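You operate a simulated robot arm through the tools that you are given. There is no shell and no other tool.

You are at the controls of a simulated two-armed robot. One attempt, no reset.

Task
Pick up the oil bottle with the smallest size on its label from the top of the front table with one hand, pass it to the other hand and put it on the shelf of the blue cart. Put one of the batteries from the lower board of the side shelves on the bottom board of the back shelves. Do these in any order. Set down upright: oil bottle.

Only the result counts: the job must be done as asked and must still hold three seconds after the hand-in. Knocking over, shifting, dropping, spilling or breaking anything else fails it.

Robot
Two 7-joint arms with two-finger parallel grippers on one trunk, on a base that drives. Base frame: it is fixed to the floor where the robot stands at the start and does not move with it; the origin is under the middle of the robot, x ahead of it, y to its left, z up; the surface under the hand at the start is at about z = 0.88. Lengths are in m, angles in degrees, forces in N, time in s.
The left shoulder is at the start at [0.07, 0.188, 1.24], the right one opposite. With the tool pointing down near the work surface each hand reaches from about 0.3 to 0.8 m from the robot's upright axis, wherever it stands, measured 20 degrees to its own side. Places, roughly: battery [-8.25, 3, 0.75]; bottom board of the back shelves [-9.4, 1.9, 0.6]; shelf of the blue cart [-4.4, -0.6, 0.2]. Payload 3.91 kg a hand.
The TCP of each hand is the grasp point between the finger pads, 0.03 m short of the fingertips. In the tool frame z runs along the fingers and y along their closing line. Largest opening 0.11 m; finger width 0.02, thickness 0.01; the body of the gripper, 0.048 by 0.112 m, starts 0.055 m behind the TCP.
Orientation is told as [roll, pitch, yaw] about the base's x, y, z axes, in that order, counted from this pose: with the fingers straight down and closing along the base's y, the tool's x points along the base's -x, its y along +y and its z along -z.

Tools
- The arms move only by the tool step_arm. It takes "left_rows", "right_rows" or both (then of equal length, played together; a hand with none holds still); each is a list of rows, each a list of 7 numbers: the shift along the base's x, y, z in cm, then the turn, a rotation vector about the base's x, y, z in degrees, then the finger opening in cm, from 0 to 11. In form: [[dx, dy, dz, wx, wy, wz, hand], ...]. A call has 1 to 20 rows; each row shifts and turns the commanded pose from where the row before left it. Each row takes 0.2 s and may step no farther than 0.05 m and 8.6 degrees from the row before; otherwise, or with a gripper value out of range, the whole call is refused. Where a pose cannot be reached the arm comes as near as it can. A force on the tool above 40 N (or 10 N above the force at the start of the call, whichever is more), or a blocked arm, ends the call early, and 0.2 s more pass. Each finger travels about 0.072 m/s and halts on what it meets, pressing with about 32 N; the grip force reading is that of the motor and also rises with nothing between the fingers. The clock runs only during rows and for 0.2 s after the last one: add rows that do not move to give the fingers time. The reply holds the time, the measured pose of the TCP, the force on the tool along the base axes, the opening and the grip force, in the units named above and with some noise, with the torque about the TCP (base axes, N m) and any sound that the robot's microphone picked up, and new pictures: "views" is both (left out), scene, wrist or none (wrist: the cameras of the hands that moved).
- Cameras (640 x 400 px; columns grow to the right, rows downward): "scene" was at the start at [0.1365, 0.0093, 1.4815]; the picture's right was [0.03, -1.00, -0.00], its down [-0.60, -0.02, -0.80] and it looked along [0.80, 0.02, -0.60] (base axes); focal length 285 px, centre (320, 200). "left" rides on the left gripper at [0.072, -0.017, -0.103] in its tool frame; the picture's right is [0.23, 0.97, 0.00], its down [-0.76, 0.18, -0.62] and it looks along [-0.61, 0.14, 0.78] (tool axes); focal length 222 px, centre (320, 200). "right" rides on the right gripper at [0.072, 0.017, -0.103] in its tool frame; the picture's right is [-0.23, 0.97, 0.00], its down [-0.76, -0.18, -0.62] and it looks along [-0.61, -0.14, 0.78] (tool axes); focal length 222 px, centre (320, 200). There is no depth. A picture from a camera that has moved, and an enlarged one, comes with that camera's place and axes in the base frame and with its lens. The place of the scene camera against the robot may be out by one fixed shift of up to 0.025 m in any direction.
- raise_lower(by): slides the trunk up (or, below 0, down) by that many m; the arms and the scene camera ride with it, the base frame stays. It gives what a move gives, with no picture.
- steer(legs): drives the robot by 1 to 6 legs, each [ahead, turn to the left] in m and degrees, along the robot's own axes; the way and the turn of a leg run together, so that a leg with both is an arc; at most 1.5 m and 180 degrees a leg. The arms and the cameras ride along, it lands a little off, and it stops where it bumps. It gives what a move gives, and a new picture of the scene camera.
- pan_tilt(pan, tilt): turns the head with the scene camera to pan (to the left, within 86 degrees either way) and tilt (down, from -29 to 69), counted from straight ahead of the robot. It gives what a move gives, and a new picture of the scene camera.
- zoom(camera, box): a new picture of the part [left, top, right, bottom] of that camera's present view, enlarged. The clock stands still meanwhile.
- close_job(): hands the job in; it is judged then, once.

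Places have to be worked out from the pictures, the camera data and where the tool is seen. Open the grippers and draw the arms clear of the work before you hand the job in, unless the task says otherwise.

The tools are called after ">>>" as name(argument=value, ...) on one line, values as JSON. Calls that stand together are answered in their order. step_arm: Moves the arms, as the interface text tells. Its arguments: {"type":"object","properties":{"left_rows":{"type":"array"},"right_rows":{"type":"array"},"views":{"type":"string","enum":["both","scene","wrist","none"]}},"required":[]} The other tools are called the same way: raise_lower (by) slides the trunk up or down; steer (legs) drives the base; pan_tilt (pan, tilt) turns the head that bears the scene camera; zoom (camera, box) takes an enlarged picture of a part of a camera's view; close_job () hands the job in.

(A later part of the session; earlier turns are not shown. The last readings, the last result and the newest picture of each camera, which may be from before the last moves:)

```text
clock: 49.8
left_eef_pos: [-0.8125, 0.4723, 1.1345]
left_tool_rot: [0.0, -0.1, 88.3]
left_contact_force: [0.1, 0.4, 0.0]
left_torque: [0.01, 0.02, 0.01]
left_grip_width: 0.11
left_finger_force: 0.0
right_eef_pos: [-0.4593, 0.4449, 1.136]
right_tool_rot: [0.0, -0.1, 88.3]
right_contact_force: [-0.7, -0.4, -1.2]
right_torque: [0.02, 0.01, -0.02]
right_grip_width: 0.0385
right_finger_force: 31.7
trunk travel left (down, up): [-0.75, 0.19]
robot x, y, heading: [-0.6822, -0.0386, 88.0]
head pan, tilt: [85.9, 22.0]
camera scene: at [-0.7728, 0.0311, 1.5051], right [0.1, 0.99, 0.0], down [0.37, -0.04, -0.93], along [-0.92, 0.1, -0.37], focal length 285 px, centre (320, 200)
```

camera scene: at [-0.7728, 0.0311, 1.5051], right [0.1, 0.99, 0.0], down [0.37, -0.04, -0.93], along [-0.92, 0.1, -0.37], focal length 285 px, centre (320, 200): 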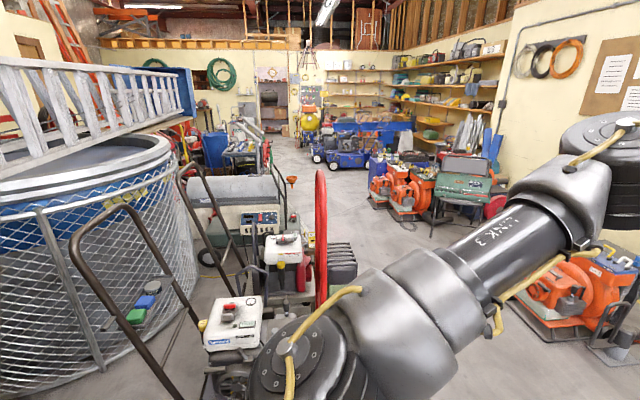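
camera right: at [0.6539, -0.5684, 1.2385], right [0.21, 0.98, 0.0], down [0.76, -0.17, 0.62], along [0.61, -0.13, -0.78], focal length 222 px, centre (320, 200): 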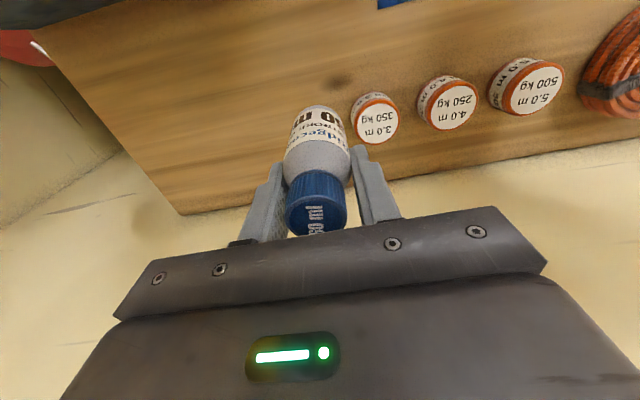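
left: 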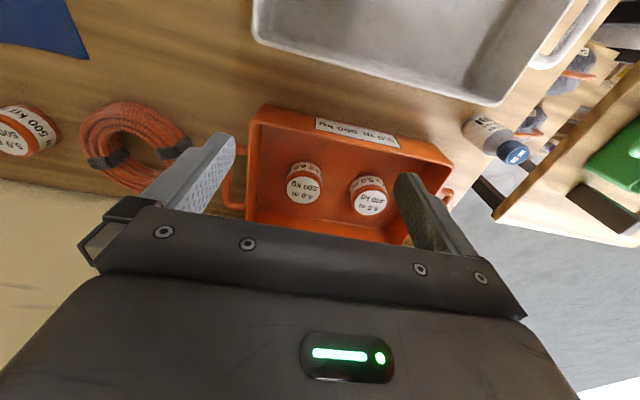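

It's a crowded workshop. The cart should appear near pixel (245, 190), so I'll zoom there to see the way.

>>> zoom(camera="scene", box=[160, 80, 480, 280])

>>> zoom(camera="scene", box=[180, 100, 300, 220])

>>> zoom(camera="scene", box=[360, 40, 520, 200])

```text
2.00 times, centred on (320, 180) of scene
camera zoom: at [-0.7728, 0.0311, 1.5051], right [0.1, 0.99, 0.0], down [0.37, -0.04, -0.93], along [-0.92, 0.1, -0.37], focal length 570 px, centre (320, 240)
```

zoom: 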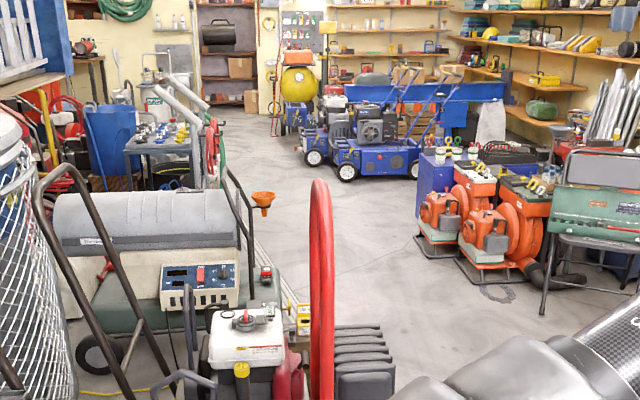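

```text
3.33 times, centred on (240, 160) of scene
camera zoom: at [-0.7728, 0.0311, 1.5051], right [0.1, 0.99, 0.0], down [0.37, -0.04, -0.93], along [-0.92, 0.1, -0.37], focal length 950 px, centre (587, 333)
```

zoom: 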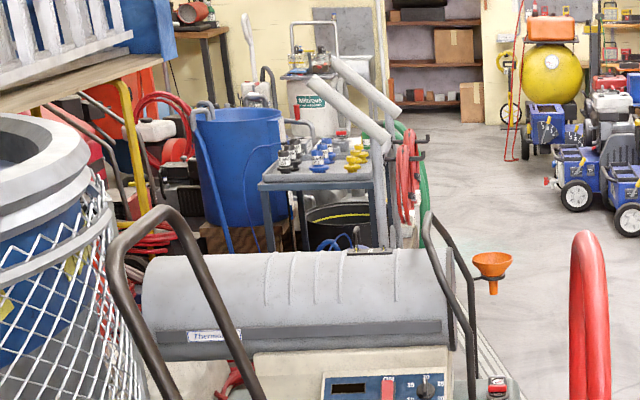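

```text
2.50 times, centred on (440, 120) of scene
camera zoom: at [-0.7728, 0.0311, 1.5051], right [0.1, 0.99, 0.0], down [0.37, -0.04, -0.93], along [-0.92, 0.1, -0.37], focal length 712 px, centre (20, 400)
```

zoom: 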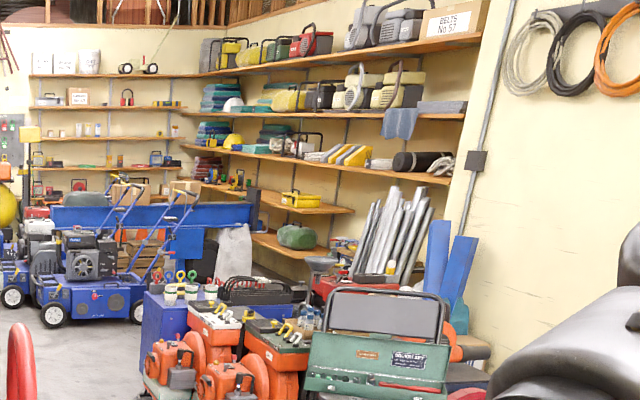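

The blue-grey cart, with bottles and knobs on top, stands behind the grey machine, and there is a corridor at about y ≈ 1. I'll drive up into that corridor and face -x to look again.

>>> steer(legs=[[0.55, 0], [0.75, 90]])

>>> pan_tilt(pan=15, tilt=20)

```text
clock: 56.8
left_eef_pos: [-1.6141, 0.8648, 1.1343]
left_tool_rot: [0.0, 0.0, 178.5]
left_contact_force: [0.6, 0.6, 0.6]
left_torque: [0.0, 0.03, 0.01]
left_grip_width: 0.11
left_finger_force: 0.1
right_eef_pos: [-1.5888, 1.2176, 1.1359]
right_tool_rot: [0.0, 0.0, 178.5]
right_contact_force: [0.0, -0.2, -1.4]
right_torque: [0.01, -0.02, 0.0]
right_grip_width: 0.0384
right_finger_force: 32.4
trunk travel left (down, up): [-0.75, 0.19]
robot x, y, heading: [-1.1099, 1.001, 178.2]
head pan, tilt: [85.9, 22.0]
cut short: leg 2
camera scene: at [-1.1686, 0.9156, 1.5052], right [-0.99, 0.1, 0.0], down [0.04, 0.37, -0.93], along [-0.1, -0.92, -0.37], focal length 285 px, centre (320, 200)
```

scene: 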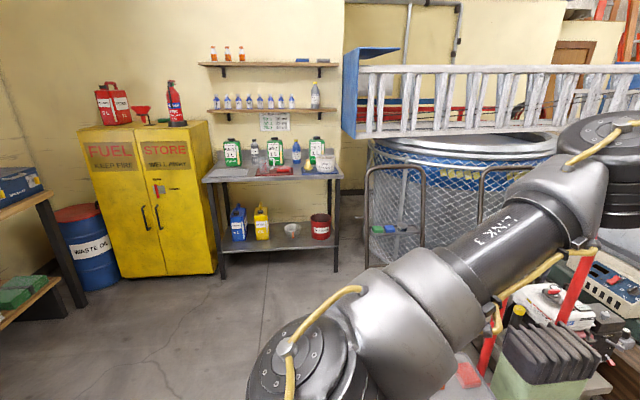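

```text
clock: 58.3
left_eef_pos: [-1.6163, 0.865, 1.133]
left_tool_rot: [0.0, 0.0, 178.5]
left_contact_force: [0.3, -0.3, 0.9]
left_torque: [0.01, -0.04, 0.01]
left_grip_width: 0.11
left_finger_force: 0.1
right_eef_pos: [-1.5891, 1.2178, 1.1363]
right_tool_rot: [0.0, 0.0, 178.5]
right_contact_force: [-0.5, 0.4, -2.0]
right_torque: [-0.02, 0.02, 0.02]
right_grip_width: 0.0383
right_finger_force: 31.7
trunk travel left (down, up): [-0.75, 0.19]
robot x, y, heading: [-1.1077, 0.9998, 178.1]
head pan, tilt: [15.0, 20.0]
camera scene: at [-1.2502, 0.9871, 1.5083], right [-0.23, 0.97, 0.0], down [0.33, 0.08, -0.94], along [-0.92, -0.21, -0.34], focal length 285 px, centre (320, 200)
```

scene: 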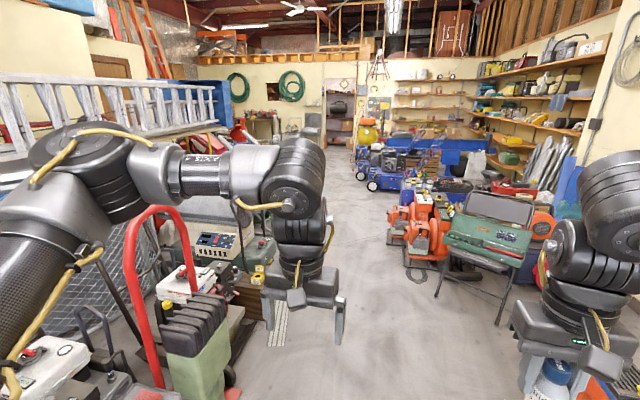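

Leg 2 was cut short near its end, so something may be close. I'll look down around the base on both sides.

>>> pan_tilt(pan=50, tilt=50)

>>> pan_tilt(pan=0, tilt=55)

>>> pan_tilt(pan=-50, tilt=45)

```text
clock: 59.3
left_eef_pos: [-1.6161, 0.8662, 1.133]
left_tool_rot: [0.1, 0.0, 178.5]
left_contact_force: [0.6, -0.5, 0.4]
left_torque: [0.08, -0.01, -0.01]
left_grip_width: 0.1101
left_finger_force: 0.1
right_eef_pos: [-1.5906, 1.2183, 1.1352]
right_tool_rot: [0.0, 0.0, 178.5]
right_contact_force: [0.0, -0.1, -1.2]
right_torque: [0.01, 0.01, 0.01]
right_grip_width: 0.0384
right_finger_force: 32.2
trunk travel left (down, up): [-0.75, 0.19]
robot x, y, heading: [-1.1084, 0.9997, 178.3]
head pan, tilt: [50.0, 50.0]
camera scene: at [-1.2111, 0.9511, 1.4628], right [-0.74, 0.67, 0.0], down [0.51, 0.57, -0.64], along [-0.43, -0.48, -0.77], focal length 285 px, centre (320, 200)
```

scene: 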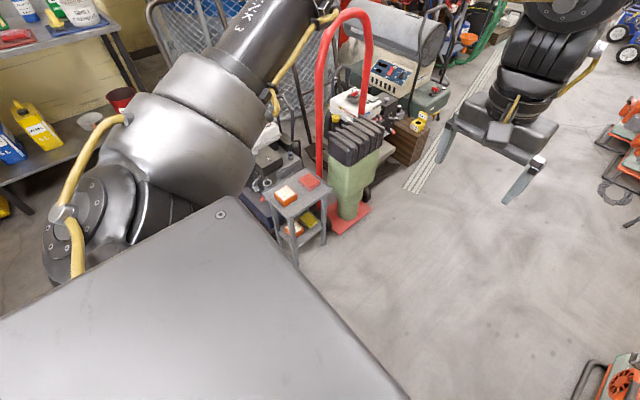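

```text
clock: 60.5
left_eef_pos: [-1.6152, 0.8657, 1.133]
left_tool_rot: [0.0, 0.0, 178.4]
left_contact_force: [-0.6, -0.1, 0.3]
left_torque: [0.01, 0.02, -0.01]
left_grip_width: 0.11
left_finger_force: 0.1
right_eef_pos: [-1.5901, 1.2182, 1.1351]
right_tool_rot: [0.0, -0.1, 178.6]
right_contact_force: [-0.3, 0.3, -0.8]
right_torque: [0.0, 0.01, -0.01]
right_grip_width: 0.0382
right_finger_force: 31.7
trunk travel left (down, up): [-0.75, 0.19]
robot x, y, heading: [-1.109, 0.9982, 178.3]
head pan, tilt: [0.0, 55.0]
camera scene: at [-1.2316, 1.0107, 1.4563], right [0.03, 1.0, 0.0], down [0.82, -0.03, -0.57], along [-0.57, 0.02, -0.82], focal length 285 px, centre (320, 200)
```

scene: 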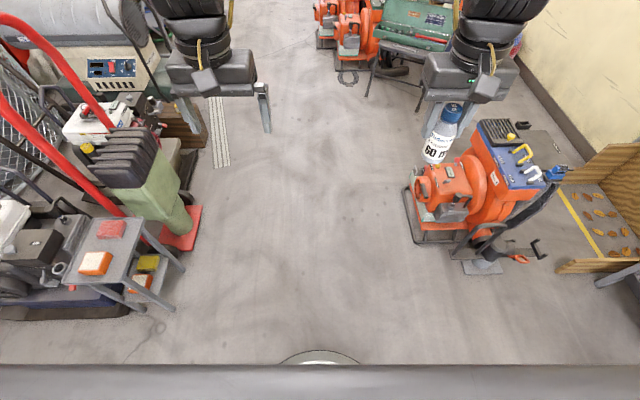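

```text
clock: 61.6
left_eef_pos: [-1.6163, 0.8662, 1.1327]
left_tool_rot: [0.0, 0.1, 178.5]
left_contact_force: [0.3, -0.1, 0.0]
left_torque: [0.0, 0.04, 0.01]
left_grip_width: 0.1098
left_finger_force: 0.0
right_eef_pos: [-1.5903, 1.2175, 1.1366]
right_tool_rot: [0.0, 0.0, 178.5]
right_contact_force: [-1.2, -0.1, -0.8]
right_torque: [0.02, 0.04, -0.02]
right_grip_width: 0.0381
right_finger_force: 32.0
trunk travel left (down, up): [-0.75, 0.19]
robot x, y, heading: [-1.1108, 1.0021, 178.1]
head pan, tilt: [-50.0, 45.0]
camera scene: at [-1.2097, 1.0723, 1.4697], right [0.79, 0.62, 0.0], down [0.44, -0.56, -0.71], along [-0.44, 0.56, -0.71], focal length 285 px, centre (320, 200)
```

scene: 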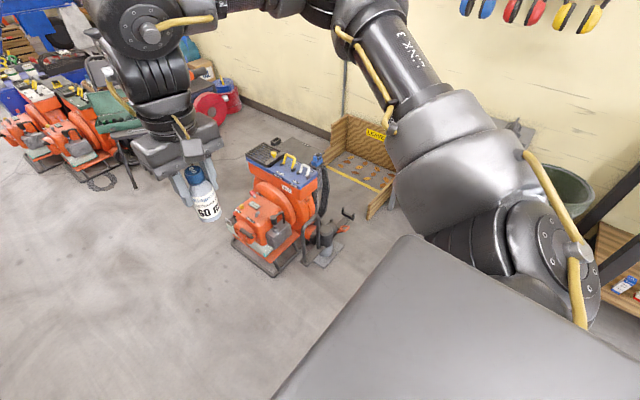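

The corridor ahead is clear from about y = 0.3 to 1.5 for the next 1.5 m. I'll drive forward in it and look again.

>>> steer(legs=[[0.7, 5], [0.7, 2]])

>>> pan_tilt(pan=35, tilt=25)

>>> pan_tilt(pan=0, tilt=40)

```text
clock: 68.8
left_eef_pos: [-2.9723, 0.7412, 1.1336]
left_tool_rot: [-0.2, 0.1, -173.9]
left_contact_force: [0.6, -0.2, -0.3]
left_torque: [0.01, -0.04, 0.02]
left_grip_width: 0.1102
left_finger_force: 0.0
right_eef_pos: [-2.9924, 1.0934, 1.1357]
right_tool_rot: [0.0, 0.0, -174.1]
right_contact_force: [-0.5, -0.1, -1.3]
right_torque: [0.03, 0.01, -0.04]
right_grip_width: 0.0386
right_finger_force: 32.0
trunk travel left (down, up): [-0.75, 0.19]
robot x, y, heading: [-2.4878, 0.9367, -174.4]
head pan, tilt: [-50.0, 45.0]
camera scene: at [-2.5956, 0.9987, 1.4698], right [0.7, 0.71, 0.0], down [0.5, -0.5, -0.71], along [-0.5, 0.5, -0.71], focal length 285 px, centre (320, 200)
```

scene: 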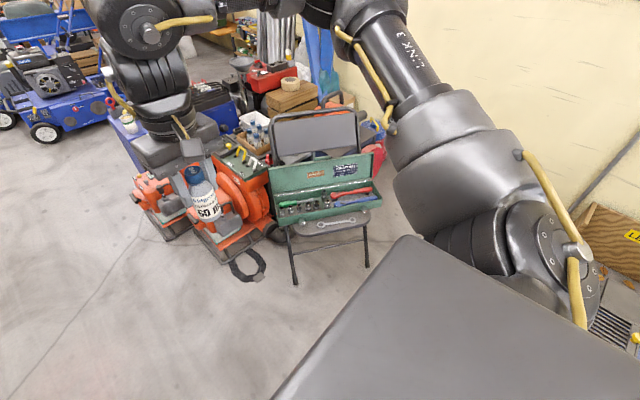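

```text
clock: 70.4
left_eef_pos: [-2.9737, 0.7424, 1.135]
left_tool_rot: [-0.1, 0.1, -173.9]
left_contact_force: [0.6, 0.9, 0.0]
left_torque: [0.01, 0.01, -0.01]
left_grip_width: 0.11
left_finger_force: 0.0
right_eef_pos: [-2.9927, 1.0927, 1.1366]
right_tool_rot: [0.0, 0.0, -174.0]
right_contact_force: [0.2, 0.3, -1.0]
right_torque: [0.0, 0.01, -0.01]
right_grip_width: 0.0383
right_finger_force: 31.8
trunk travel left (down, up): [-0.75, 0.19]
robot x, y, heading: [-2.4831, 0.9383, -174.6]
head pan, tilt: [35.0, 25.0]
camera scene: at [-2.6082, 0.882, 1.5003], right [-0.65, 0.76, 0.0], down [0.32, 0.27, -0.91], along [-0.69, -0.59, -0.42], focal length 285 px, centre (320, 200)
```

scene: 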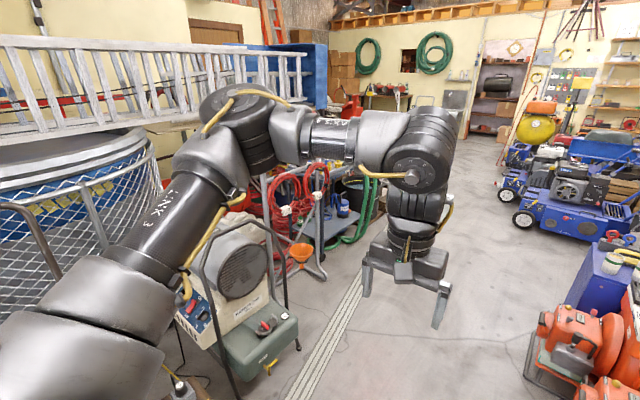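

```text
clock: 71.4
left_eef_pos: [-2.9734, 0.7409, 1.1341]
left_tool_rot: [0.0, -0.1, -173.9]
left_contact_force: [0.6, 0.1, 0.1]
left_torque: [0.01, 0.03, 0.01]
left_grip_width: 0.1101
left_finger_force: 0.1
right_eef_pos: [-2.9926, 1.0942, 1.1361]
right_tool_rot: [0.1, 0.0, -174.0]
right_contact_force: [0.3, 0.0, -1.5]
right_torque: [-0.02, 0.0, -0.04]
right_grip_width: 0.0385
right_finger_force: 32.1
trunk travel left (down, up): [-0.75, 0.19]
robot x, y, heading: [-2.49, 0.9424, -174.4]
head pan, tilt: [0.0, 40.0]
camera scene: at [-2.6228, 0.9334, 1.477], right [-0.1, 1.0, 0.0], down [0.64, 0.06, -0.77], along [-0.76, -0.07, -0.64], focal length 285 px, centre (320, 200)
```

scene: 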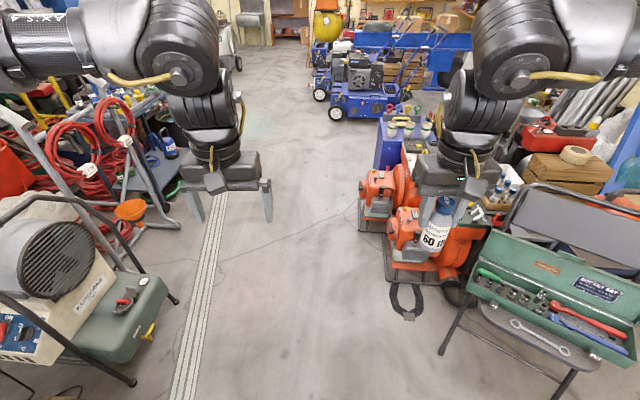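

The corridor stays clear between y ≈ 0.1 and 1.2. I'll go on to about (-3.75, 0.65) for a view into the blue cart.

>>> steer(legs=[[0.65, 8], [0.65, 0]])

>>> pan_tilt(pan=60, tilt=35)

>>> pan_tilt(pan=30, tilt=40)

```text
clock: 78.2
left_eef_pos: [-4.207, 0.4151, 1.1339]
left_tool_rot: [-0.1, -0.1, -165.8]
left_contact_force: [-0.1, -0.4, 0.1]
left_torque: [-0.04, 0.0, 0.01]
left_grip_width: 0.1102
left_finger_force: 0.0
right_eef_pos: [-4.2783, 0.7606, 1.1367]
right_tool_rot: [0.0, 0.0, -165.8]
right_contact_force: [-0.2, 0.6, -0.4]
right_torque: [-0.04, -0.02, -0.03]
right_grip_width: 0.0386
right_finger_force: 32.1
trunk travel left (down, up): [-0.75, 0.19]
robot x, y, heading: [-3.7567, 0.6791, -166.3]
head pan, tilt: [0.0, 40.0]
camera scene: at [-3.8866, 0.6556, 1.477], right [-0.24, 0.97, 0.0], down [0.62, 0.15, -0.77], along [-0.74, -0.18, -0.64], focal length 285 px, centre (320, 200)
```

scene: 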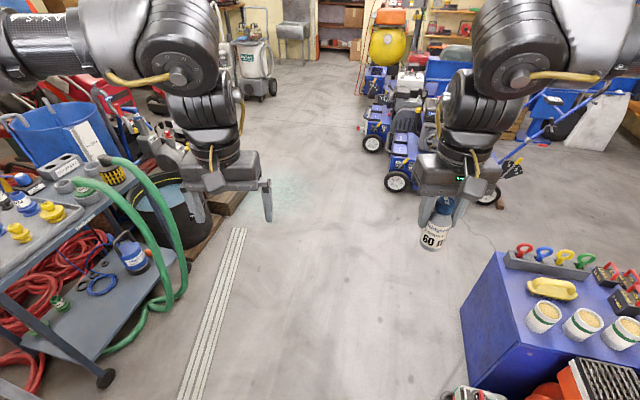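

```text
clock: 79.5
left_eef_pos: [-4.2068, 0.4148, 1.1335]
left_tool_rot: [0.0, -0.1, -165.8]
left_contact_force: [-0.2, -0.3, -0.3]
left_torque: [-0.01, 0.01, -0.01]
left_grip_width: 0.1099
left_finger_force: 0.1
right_eef_pos: [-4.2781, 0.7606, 1.1363]
right_tool_rot: [0.1, 0.0, -165.8]
right_contact_force: [-1.2, 0.3, -1.3]
right_torque: [-0.04, -0.02, 0.01]
right_grip_width: 0.0383
right_finger_force: 31.8
trunk travel left (down, up): [-0.75, 0.19]
robot x, y, heading: [-3.7509, 0.6838, -166.3]
head pan, tilt: [60.0, 35.0]
camera scene: at [-3.8296, 0.5913, 1.4845], right [-0.96, 0.28, 0.0], down [0.16, 0.55, -0.82], along [-0.23, -0.79, -0.57], focal length 285 px, centre (320, 200)
```

scene: 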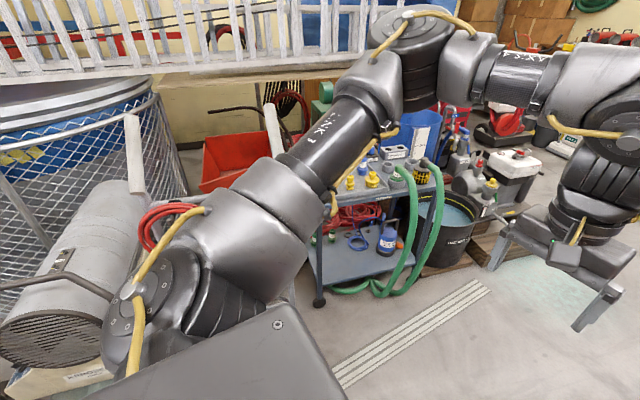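

```text
clock: 80.5
left_eef_pos: [-4.2077, 0.4152, 1.1341]
left_tool_rot: [-0.1, 0.0, -165.7]
left_contact_force: [1.2, 0.6, 0.3]
left_torque: [0.0, 0.0, -0.01]
left_grip_width: 0.1099
left_finger_force: 0.2
right_eef_pos: [-4.2775, 0.7606, 1.1359]
right_tool_rot: [0.0, -0.1, -165.8]
right_contact_force: [-0.3, -0.7, -0.9]
right_torque: [0.0, 0.03, 0.01]
right_grip_width: 0.0382
right_finger_force: 31.9
trunk travel left (down, up): [-0.75, 0.19]
robot x, y, heading: [-3.7529, 0.6802, -166.2]
head pan, tilt: [30.0, 40.0]
camera scene: at [-3.8659, 0.617, 1.477], right [-0.69, 0.72, 0.0], down [0.46, 0.45, -0.77], along [-0.55, -0.53, -0.64], focal length 285 px, centre (320, 200)
```

scene: 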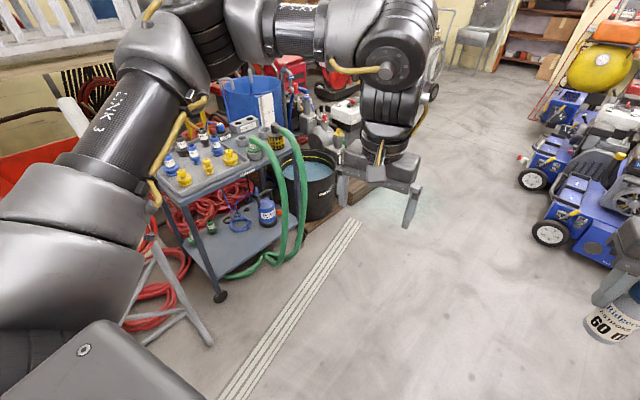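

The blue cart is visible. Its lower shelf spans about x -4.11…-4.66 with its front edge at y ≈ -0.355, and there is a free area around (-4.35, -0.46). I'll zoom to verify what stands on it.

>>> zoom(camera="scene", box=[130, 110, 330, 310])

>>> steer(legs=[[0.85, 0]])

>>> pan_tilt(pan=70, tilt=45)

```text
2.00 times, centred on (230, 210) of scene
camera zoom: at [-3.8659, 0.617, 1.477], right [-0.69, 0.72, 0.0], down [0.46, 0.45, -0.77], along [-0.55, -0.53, -0.64], focal length 570 px, centre (500, 180)
```

zoom: 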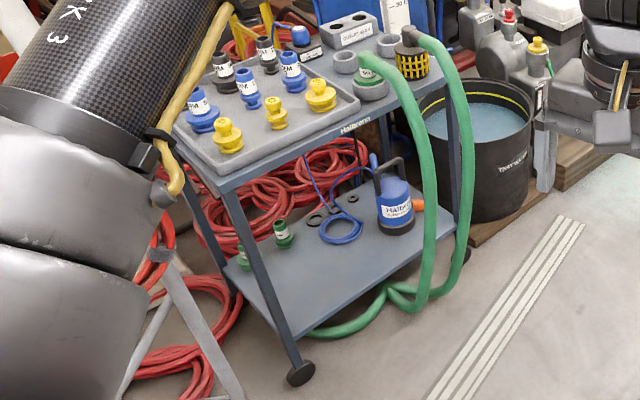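

```text
clock: 85.0
left_eef_pos: [-5.0391, 0.2138, 1.134]
left_tool_rot: [0.0, -0.1, -165.9]
left_contact_force: [0.1, 0.0, 1.4]
left_torque: [0.02, 0.0, 0.0]
left_grip_width: 0.1101
left_finger_force: 0.0
right_eef_pos: [-5.1081, 0.5591, 1.1366]
right_tool_rot: [0.1, -0.1, -165.9]
right_contact_force: [0.5, -0.4, -0.7]
right_torque: [-0.02, 0.02, -0.04]
right_grip_width: 0.0383
right_finger_force: 32.3
trunk travel left (down, up): [-0.75, 0.19]
robot x, y, heading: [-4.5864, 0.4767, -166.6]
head pan, tilt: [30.0, 40.0]
camera scene: at [-4.6969, 0.4151, 1.477], right [-0.69, 0.72, 0.0], down [0.47, 0.44, -0.77], along [-0.55, -0.53, -0.64], focal length 285 px, centre (320, 200)
```

scene: 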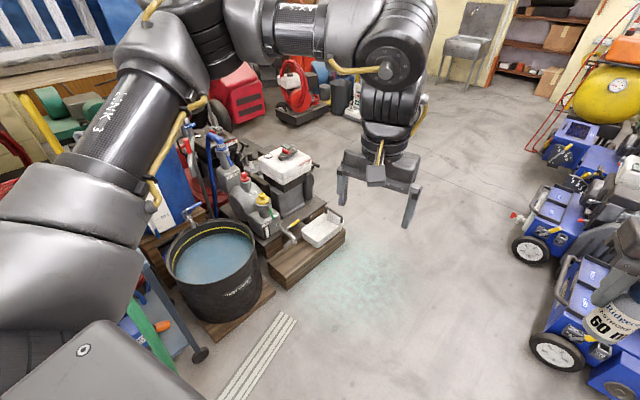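

```text
clock: 86.1
left_eef_pos: [-5.0387, 0.2141, 1.1342]
left_tool_rot: [0.0, -0.1, -166.0]
left_contact_force: [0.0, 0.4, 0.8]
left_torque: [-0.04, -0.02, 0.04]
left_grip_width: 0.11
left_finger_force: 0.0
right_eef_pos: [-5.1081, 0.5603, 1.1362]
right_tool_rot: [0.0, 0.0, -165.9]
right_contact_force: [0.1, 0.7, -1.2]
right_torque: [0.0, 0.0, -0.04]
right_grip_width: 0.0386
right_finger_force: 32.3
trunk travel left (down, up): [-0.75, 0.19]
robot x, y, heading: [-4.5876, 0.4778, -166.4]
head pan, tilt: [70.0, 45.0]
camera scene: at [-4.6448, 0.3929, 1.4697], right [-0.99, 0.11, 0.0], down [0.08, 0.7, -0.71], along [-0.08, -0.7, -0.71], focal length 285 px, centre (320, 200)
```

scene: 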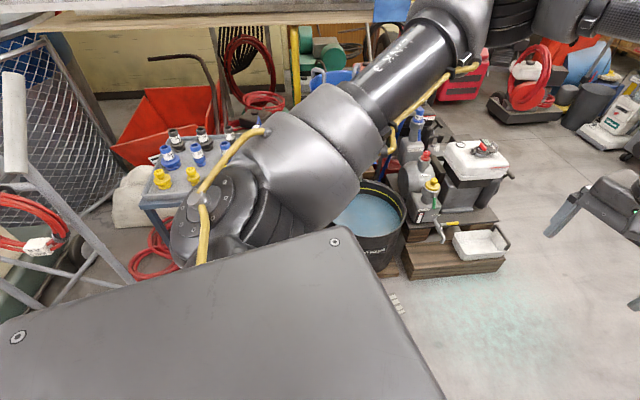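

The shelf's front middle is free, and the target spot is about (-4.36, -0.455). I'll turn to face the cart (-y) and look.

>>> steer(legs=[[0, 76.4]])

>>> pan_tilt(pan=0, tilt=45)

```text
clock: 89.8
left_eef_pos: [-4.4372, -0.0234, 1.1337]
left_tool_rot: [-0.1, 0.0, -89.9]
left_contact_force: [-0.3, -0.4, 0.2]
left_torque: [-0.01, 0.01, 0.02]
left_grip_width: 0.1101
left_finger_force: 0.1
right_eef_pos: [-4.7904, -0.0094, 1.1365]
right_tool_rot: [0.0, 0.0, -89.8]
right_contact_force: [0.5, 1.1, -0.4]
right_torque: [-0.02, 0.03, 0.01]
right_grip_width: 0.0385
right_finger_force: 32.6
trunk travel left (down, up): [-0.75, 0.19]
robot x, y, heading: [-4.5863, 0.4787, -90.1]
head pan, tilt: [70.0, 45.0]
camera scene: at [-4.5111, 0.4069, 1.4697], right [-0.35, -0.94, 0.0], down [-0.66, 0.24, -0.71], along [0.66, -0.24, -0.71], focal length 285 px, centre (320, 200)
```

scene: 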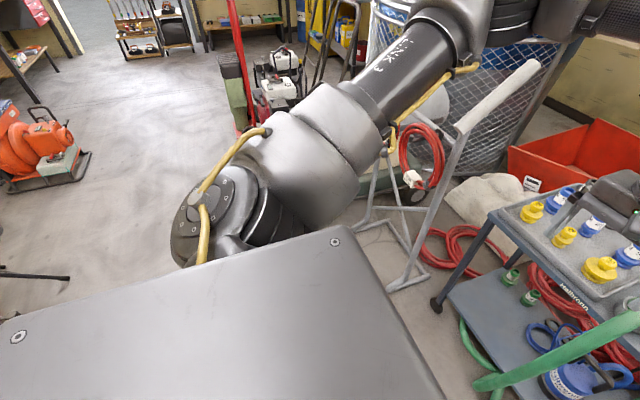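

```text
clock: 91.2
left_eef_pos: [-4.4383, -0.0245, 1.1335]
left_tool_rot: [0.0, 0.0, -89.8]
left_contact_force: [0.4, -0.2, 0.4]
left_torque: [-0.01, -0.02, 0.0]
left_grip_width: 0.11
left_finger_force: 0.0
right_eef_pos: [-4.7899, -0.0096, 1.1349]
right_tool_rot: [0.0, -0.1, -89.6]
right_contact_force: [0.6, -0.1, -1.0]
right_torque: [-0.01, 0.01, -0.01]
right_grip_width: 0.0383
right_finger_force: 31.6
trunk travel left (down, up): [-0.75, 0.19]
robot x, y, heading: [-4.5875, 0.4813, -90.4]
head pan, tilt: [0.0, 45.0]
camera scene: at [-4.5873, 0.3537, 1.4697], right [-1.0, 0.0, 0.0], down [0.0, 0.71, -0.71], along [0.0, -0.71, -0.71], focal length 285 px, centre (320, 200)
```

scene: 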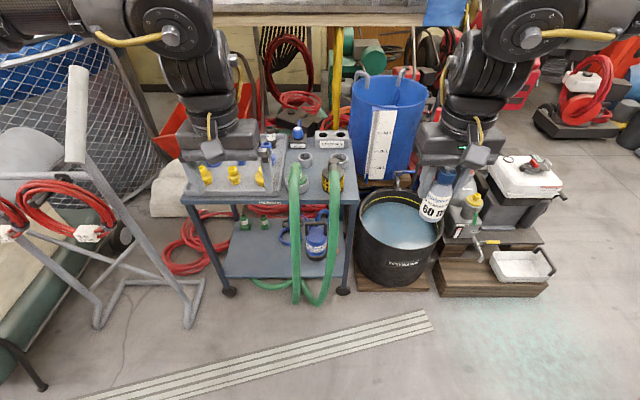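

From the front, the cart's opening is free between its left post (x ≈ -4.13) and the green hose (x ≈ -4.46). Next I'll prepare the handover in the free air in front of the robot: the right hand brings the bottle to the centre turned 60°, and the left hand moves aside and lower.

>>> step_arm(right_rows=[[2.6, -1.9, -1.45, 0, 0, 7.5, 2], [2.6, -1.9, -1.45, 0, 0, 7.5, 2], [2.6, -1.9, -1.45, 0, 0, 7.5, 2], [2.6, -1.9, -1.45, 0, 0, 7.5, 2], [2.6, -1.9, -1.45, 0, 0, 7.5, 2], [2.6, -1.9, -1.45, 0, 0, 7.5, 2], [2.6, -1.9, -1.45, 0, 0, 7.5, 2], [2.6, -1.9, -1.45, 0, 0, 7.3, 2], [0, 0, 0, 0, 0, 0, 2]], left_rows=[[2.0, -0.5, -0.9, 0, 0, -7.5, 9], [2.0, -0.5, -0.9, 0, 0, -7.5, 9], [2.0, -0.5, -0.9, 0, 0, -7.5, 9], [2.0, -0.5, -0.9, 0, 0, -7.5, 9], [1, -0.5, -0.9, 0, 0, 0, 9], [1, -0.5, -0.9, 0, 0, 0, 9], [0, -0.5, -0.9, 0, 0, 0, 9], [0, -0.5, -0.9, 0, 0, 0, 9], [0, 0, 0, 0, 0, 0, 9]], views="both")

```text
clock: 93.2
left_eef_pos: [-4.3381, -0.0645, 1.0625]
left_tool_rot: [0.1, 0.0, -119.8]
left_contact_force: [-0.6, -0.6, 0.5]
left_torque: [0.02, 0.01, 0.0]
left_grip_width: 0.0901
left_finger_force: 0.1
right_eef_pos: [-4.5828, -0.1595, 1.0204]
right_tool_rot: [0.1, 0.0, -29.8]
right_contact_force: [-0.6, 0.7, -0.5]
right_torque: [0.0, -0.02, 0.01]
right_grip_width: 0.0383
right_finger_force: 32.3
trunk travel left (down, up): [-0.75, 0.19]
robot x, y, heading: [-4.5872, 0.478, -90.3]
head pan, tilt: [0.0, 45.0]
camera scene: at [-4.5888, 0.3542, 1.4698], right [-1.0, 0.0, 0.0], down [0.0, 0.71, -0.71], along [0.0, -0.71, -0.71], focal length 285 px, centre (320, 200)
camera right: at [-4.6381, -0.1086, 1.1241], right [0.68, 0.73, 0.0], down [0.57, -0.53, 0.62], along [0.46, -0.42, -0.78], focal length 222 px, centre (320, 200)
camera left: at [-4.316, 0.0068, 1.1653], right [0.96, -0.29, 0.0], down [-0.22, -0.75, 0.62], along [-0.18, -0.6, -0.78], focal length 222 px, centre (320, 200)
```

scene: 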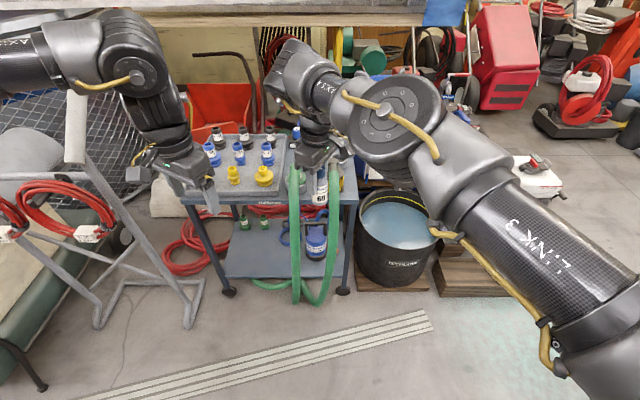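
right: 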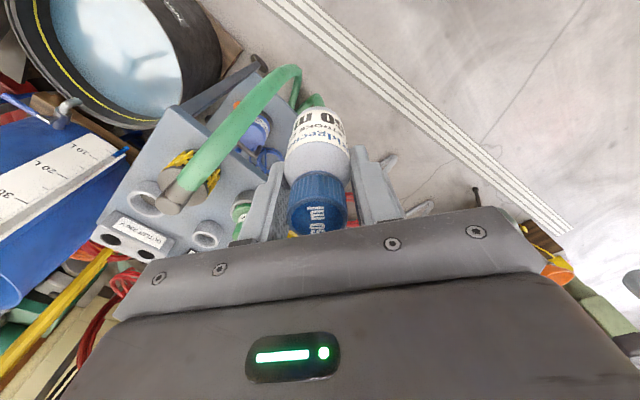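
left: 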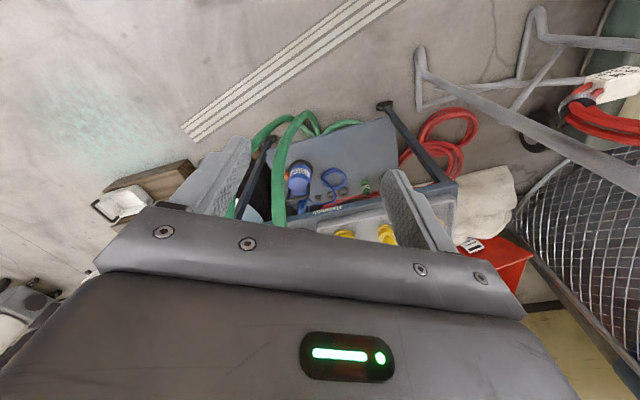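

Both hands are where commanded. I'll tip the left hand forward by 60° so that its fingers point forward-right and 30° below horizontal, then view.

>>> step_arm(left_rows=[[0, 0, 0, -6.5, 3.75, 0, 9], [0, 0, 0, -6.5, 3.75, 0, 9], [0, 0, 0, -6.5, 3.75, 0, 9], [0, 0, 0, -6.5, 3.75, 0, 9], [0, 0, 0, -6.5, 3.75, 0, 9], [0, 0, 0, -6.5, 3.75, 0, 9], [0, 0, 0, -6.5, 3.75, 0, 9], [0, 0, 0, -6.5, 3.75, 0, 9], [0, 0, 0, 0, 0, 0, 9]], views="both")

```text
clock: 95.2
left_eef_pos: [-4.3358, -0.0644, 1.0617]
left_tool_rot: [-0.3, -60.2, -119.6]
left_contact_force: [-0.8, 0.3, 0.5]
left_torque: [0.03, 0.05, -0.01]
left_grip_width: 0.0903
left_finger_force: 0.1
right_eef_pos: [-4.5837, -0.1593, 1.0207]
right_tool_rot: [0.1, 0.1, -30.0]
right_contact_force: [0.1, 0.1, -1.5]
right_torque: [0.0, 0.02, 0.03]
right_grip_width: 0.0385
right_finger_force: 32.3
trunk travel left (down, up): [-0.75, 0.19]
robot x, y, heading: [-4.5856, 0.4749, -90.1]
head pan, tilt: [0.0, 45.0]
camera scene: at [-4.5877, 0.3532, 1.4697], right [-1.0, 0.0, 0.0], down [0.0, 0.71, -0.71], along [0.0, -0.71, -0.71], focal length 285 px, centre (320, 200)
camera left: at [-4.2882, 0.0519, 1.0505], right [0.9, -0.39, -0.2], down [0.24, 0.05, 0.97], along [-0.37, -0.92, 0.14], focal length 222 px, centre (320, 200)
```

scene: 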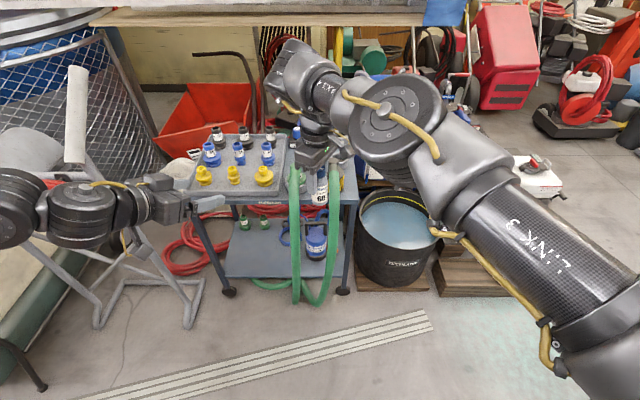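
left: 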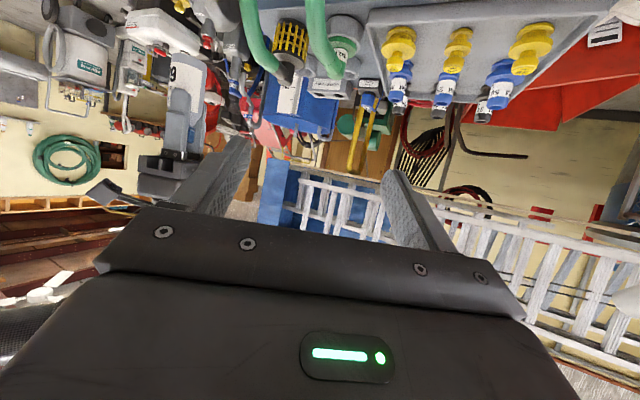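

The left hand reached the pitched pose. I'll move it in line with the bottle at 16 cm standoff and look.

>>> step_arm(left_rows=[[-3.6, 0.5, 0, 0, 0, 0, 9], [-3.6, 0.5, 0, 0, 0, 0, 9], [-3.6, 0.5, 0, 0, 0, 0, 9], [-3.6, 0.5, 0, 0, 0, 0, 9], [-3.5, 0.6, 0, 0, 0, 0, 9], [0, 0, 0, 0, 0, 0, 9]], views="both")

>>> zoom(camera="scene", box=[180, 80, 420, 240])

```text
clock: 96.6
left_eef_pos: [-4.5137, -0.0402, 1.062]
left_tool_rot: [-0.5, -60.1, -119.5]
left_contact_force: [0.8, 0.3, -0.2]
left_torque: [0.0, -0.03, -0.02]
left_grip_width: 0.09
left_finger_force: 0.0
right_eef_pos: [-4.581, -0.1597, 1.0207]
right_tool_rot: [0.0, 0.1, -30.0]
right_contact_force: [0.5, 0.9, -1.5]
right_torque: [0.0, 0.06, -0.02]
right_grip_width: 0.0385
right_finger_force: 32.1
trunk travel left (down, up): [-0.75, 0.19]
robot x, y, heading: [-4.5847, 0.4773, -90.1]
head pan, tilt: [0.0, 45.0]
camera scene: at [-4.5853, 0.3541, 1.4697], right [-1.0, 0.0, 0.0], down [0.0, 0.71, -0.71], along [0.0, -0.71, -0.71], focal length 285 px, centre (320, 200)
camera left: at [-4.4651, 0.0768, 1.0512], right [0.9, -0.39, -0.2], down [0.24, 0.05, 0.97], along [-0.37, -0.92, 0.14], focal length 222 px, centre (320, 200)
```

scene: 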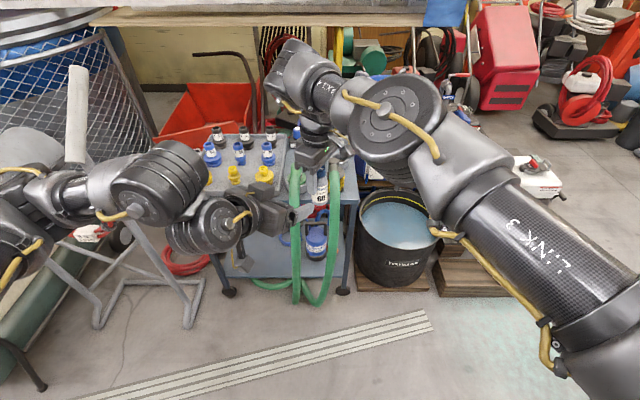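
left: 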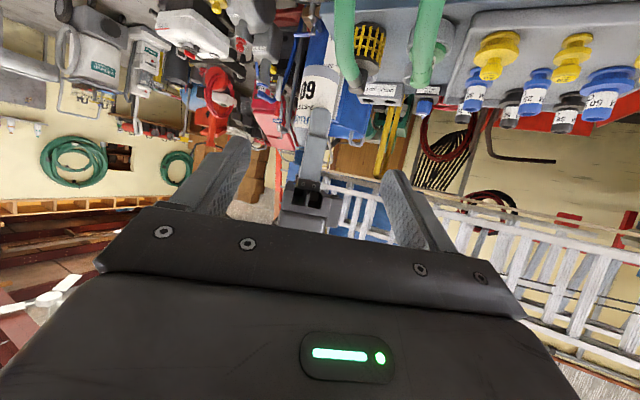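

```text
2.50 times, centred on (300, 160) of scene
camera zoom: at [-4.5853, 0.3541, 1.4697], right [-1.0, 0.0, 0.0], down [0.0, 0.71, -0.71], along [0.0, -0.71, -0.71], focal length 712 px, centre (370, 300)
```

zoom: 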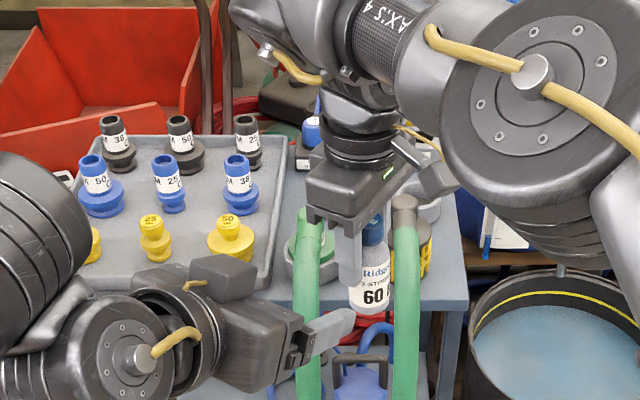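

The bottle sits centred between the left fingers (column ≈ 321). I'll advance 9 cm along the approach line and check.

>>> step_arm(left_rows=[[-1.28, -2.26, -1.49, 0, 0, 0, 9], [-1.28, -2.26, -1.49, 0, 0, 0, 9], [-1.28, -2.26, -1.49, 0, 0, 0, 9], [0, 0, 0, 0, 0, 0, 9]], views="both")

>>> zoom(camera="scene", box=[240, 110, 400, 230])

>>> zoom(camera="left", box=[220, 20, 420, 220])

```text
clock: 97.6
left_eef_pos: [-4.5541, -0.1057, 1.0182]
left_tool_rot: [-0.5, -60.1, -119.5]
left_contact_force: [-0.2, 0.0, 0.9]
left_torque: [0.03, 0.02, -0.01]
left_grip_width: 0.0901
left_finger_force: 0.1
right_eef_pos: [-4.5827, -0.1589, 1.0213]
right_tool_rot: [0.0, 0.2, -29.9]
right_contact_force: [0.0, 0.3, -1.8]
right_torque: [-0.03, 0.01, 0.0]
right_grip_width: 0.0385
right_finger_force: 32.3
trunk travel left (down, up): [-0.75, 0.19]
robot x, y, heading: [-4.5868, 0.4771, -90.2]
head pan, tilt: [0.0, 45.0]
camera scene: at [-4.5869, 0.3538, 1.4697], right [-1.0, 0.0, 0.0], down [0.0, 0.71, -0.71], along [0.0, -0.71, -0.71], focal length 285 px, centre (320, 200)
camera left: at [-4.5055, 0.0119, 1.0067], right [0.9, -0.39, -0.2], down [0.24, 0.05, 0.97], along [-0.37, -0.92, 0.14], focal length 222 px, centre (320, 200)
```

scene: 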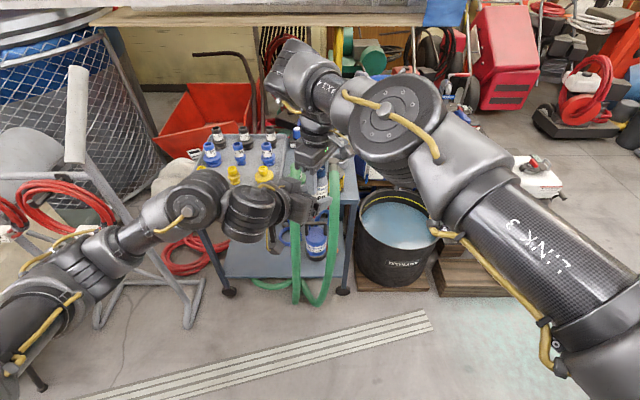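
left: 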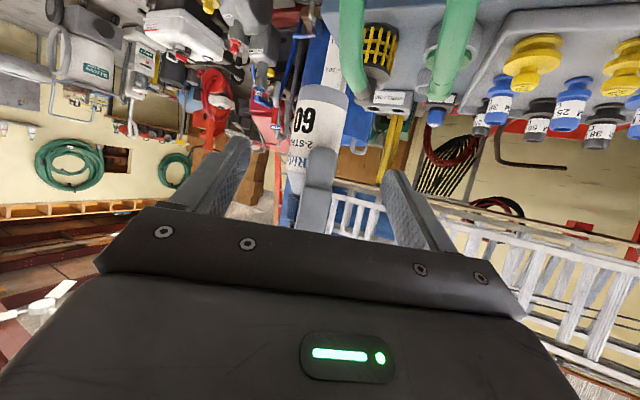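

```text
3.33 times, centred on (320, 170) of scene
camera zoom: at [-4.5869, 0.3538, 1.4697], right [-1.0, 0.0, 0.0], down [0.0, 0.71, -0.71], along [0.0, -0.71, -0.71], focal length 950 px, centre (320, 300)
```

zoom: 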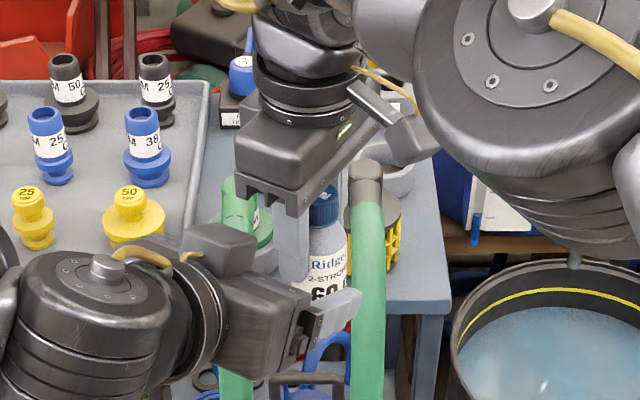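

```text
2.00 times, centred on (320, 120) of left
camera zoom: at [-4.5055, 0.0119, 1.0067], right [0.9, -0.39, -0.2], down [0.24, 0.05, 0.97], along [-0.37, -0.92, 0.14], focal length 444 px, centre (320, 360)
```

zoom: 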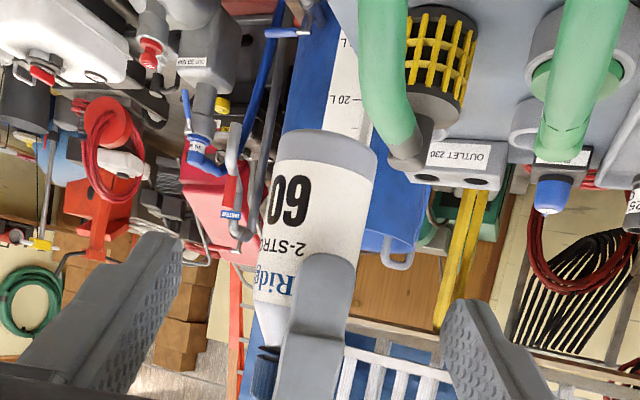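

The alignment is good, with about a 4 mm lateral offset to correct. I'll advance the remaining 6 cm and check for contact before closing.

>>> step_arm(left_rows=[[-1.0, -1.4, -1.0, 0, 0, 0, 9], [-1.0, -1.45, -1.0, 0, 0, 0, 9], [-0.9, -1.4, -0.95, 0, 0, 0, 9], [0, 0, 0, 0, 0, 0, 9]], views="both")

>>> zoom(camera="scene", box=[260, 120, 380, 210])

>>> zoom(camera="left", box=[220, 20, 420, 220])

```text
clock: 98.6
left_eef_pos: [-4.5842, -0.1479, 0.9866]
left_tool_rot: [-0.4, -60.1, -119.4]
left_contact_force: [-1.5, -0.4, -0.1]
left_torque: [0.0, 0.02, 0.01]
left_grip_width: 0.0898
left_finger_force: 0.0
right_eef_pos: [-4.5819, -0.1583, 1.0209]
right_tool_rot: [0.1, 0.1, -30.0]
right_contact_force: [0.2, 0.1, -0.8]
right_torque: [-0.01, 0.0, 0.01]
right_grip_width: 0.0386
right_finger_force: 32.0
trunk travel left (down, up): [-0.75, 0.19]
robot x, y, heading: [-4.5883, 0.478, -90.0]
head pan, tilt: [0.0, 45.0]
camera scene: at [-4.587, 0.3537, 1.4697], right [-1.0, 0.0, 0.0], down [0.0, 0.71, -0.71], along [0.0, -0.71, -0.71], focal length 285 px, centre (320, 200)
camera left: at [-4.5353, -0.0316, 0.9764], right [0.9, -0.39, -0.2], down [0.24, 0.05, 0.97], along [-0.37, -0.92, 0.14], focal length 222 px, centre (320, 200)
```

scene: 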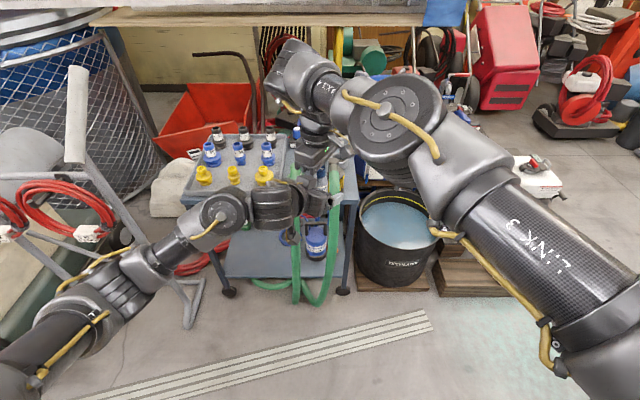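
left: 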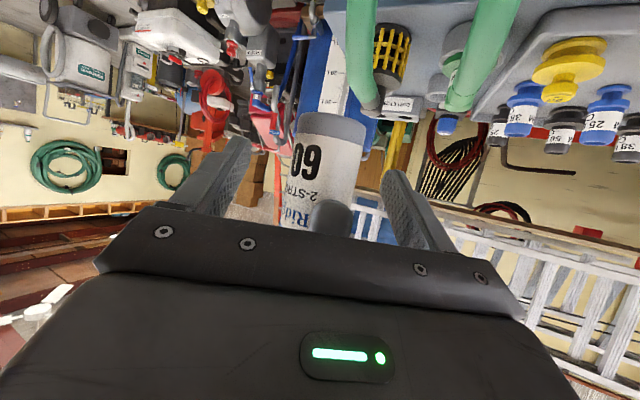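

```text
4.44 times, centred on (320, 165) of scene
camera zoom: at [-4.587, 0.3537, 1.4697], right [-1.0, 0.0, 0.0], down [0.0, 0.71, -0.71], along [0.0, -0.71, -0.71], focal length 1266 px, centre (320, 356)
```

zoom: 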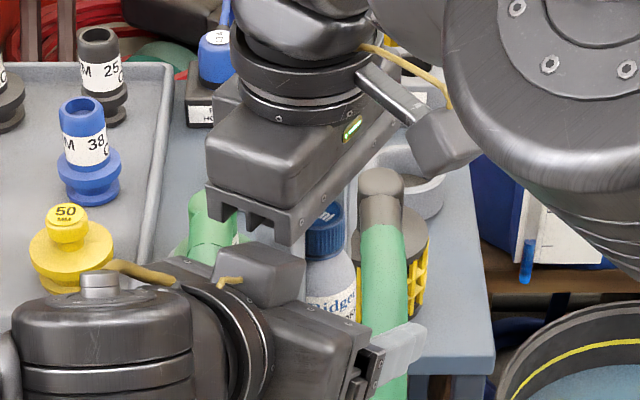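

```text
2.00 times, centred on (320, 120) of left
camera zoom: at [-4.5353, -0.0316, 0.9764], right [0.9, -0.39, -0.2], down [0.24, 0.05, 0.97], along [-0.37, -0.92, 0.14], focal length 444 px, centre (320, 360)
```

zoom: 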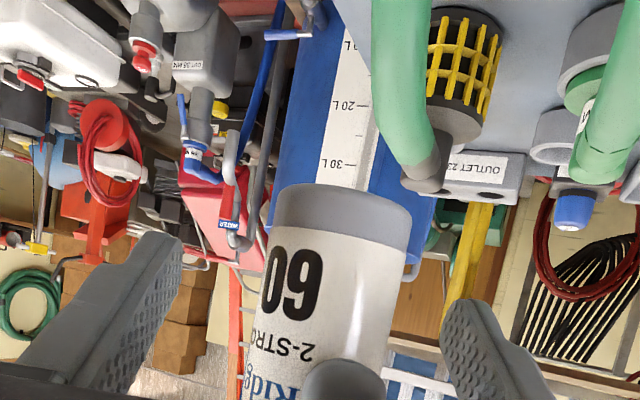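

The bottle is centred between the left fingers and there is no contact yet. I'll close the left gripper on the lower body.

>>> step_arm(left_rows=[[0, 0, 0, 0, 0, 0, 6], [0, 0, 0, 0, 0, 0, 4.5], [0, 0, 0, 0, 0, 0, 3], [0, 0, 0, 0, 0, 0, 2], [0, 0, 0, 0, 0, 0, 2]], views="both")

>>> zoom(camera="left", box=[220, 20, 420, 220])

```text
clock: 99.8
left_eef_pos: [-4.583, -0.149, 0.9874]
left_tool_rot: [-0.4, -59.9, -119.5]
left_contact_force: [5.2, -6.0, -1.0]
left_torque: [0.05, 0.09, 0.1]
left_grip_width: 0.0388
left_finger_force: 32.1
right_eef_pos: [-4.5819, -0.1588, 1.0207]
right_tool_rot: [0.3, 0.0, -30.0]
right_contact_force: [-4.3, 5.0, 0.3]
right_torque: [0.23, 0.06, -0.03]
right_grip_width: 0.0385
right_finger_force: 31.6
trunk travel left (down, up): [-0.75, 0.19]
robot x, y, heading: [-4.5823, 0.4774, -90.0]
head pan, tilt: [0.0, 45.0]
camera scene: at [-4.5872, 0.3536, 1.4697], right [-1.0, 0.0, 0.0], down [0.0, 0.71, -0.71], along [0.0, -0.71, -0.71], focal length 285 px, centre (320, 200)
camera left: at [-4.5349, -0.0318, 0.9764], right [0.9, -0.39, -0.2], down [0.24, 0.05, 0.97], along [-0.36, -0.92, 0.13], focal length 222 px, centre (320, 200)
```

scene: 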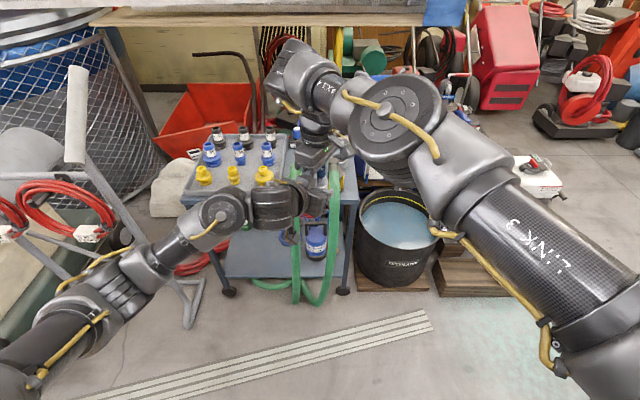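
left: 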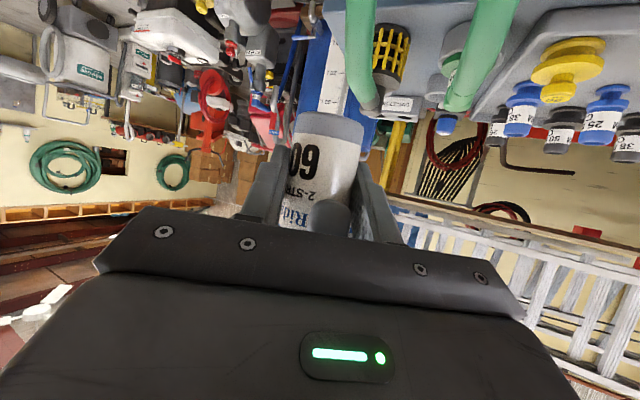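

```text
2.00 times, centred on (320, 120) of left
camera zoom: at [-4.5349, -0.0318, 0.9764], right [0.9, -0.39, -0.2], down [0.24, 0.05, 0.97], along [-0.36, -0.92, 0.13], focal length 444 px, centre (320, 360)
```

zoom: 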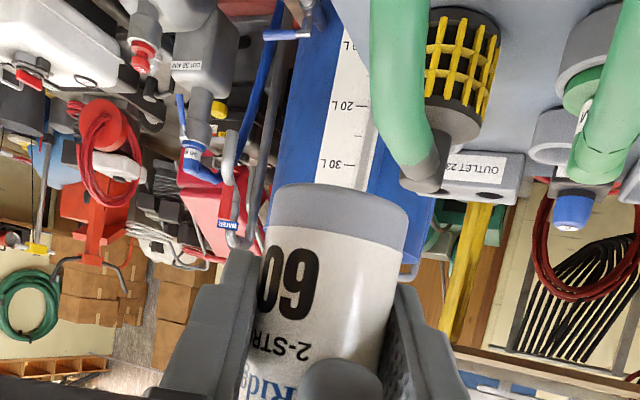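

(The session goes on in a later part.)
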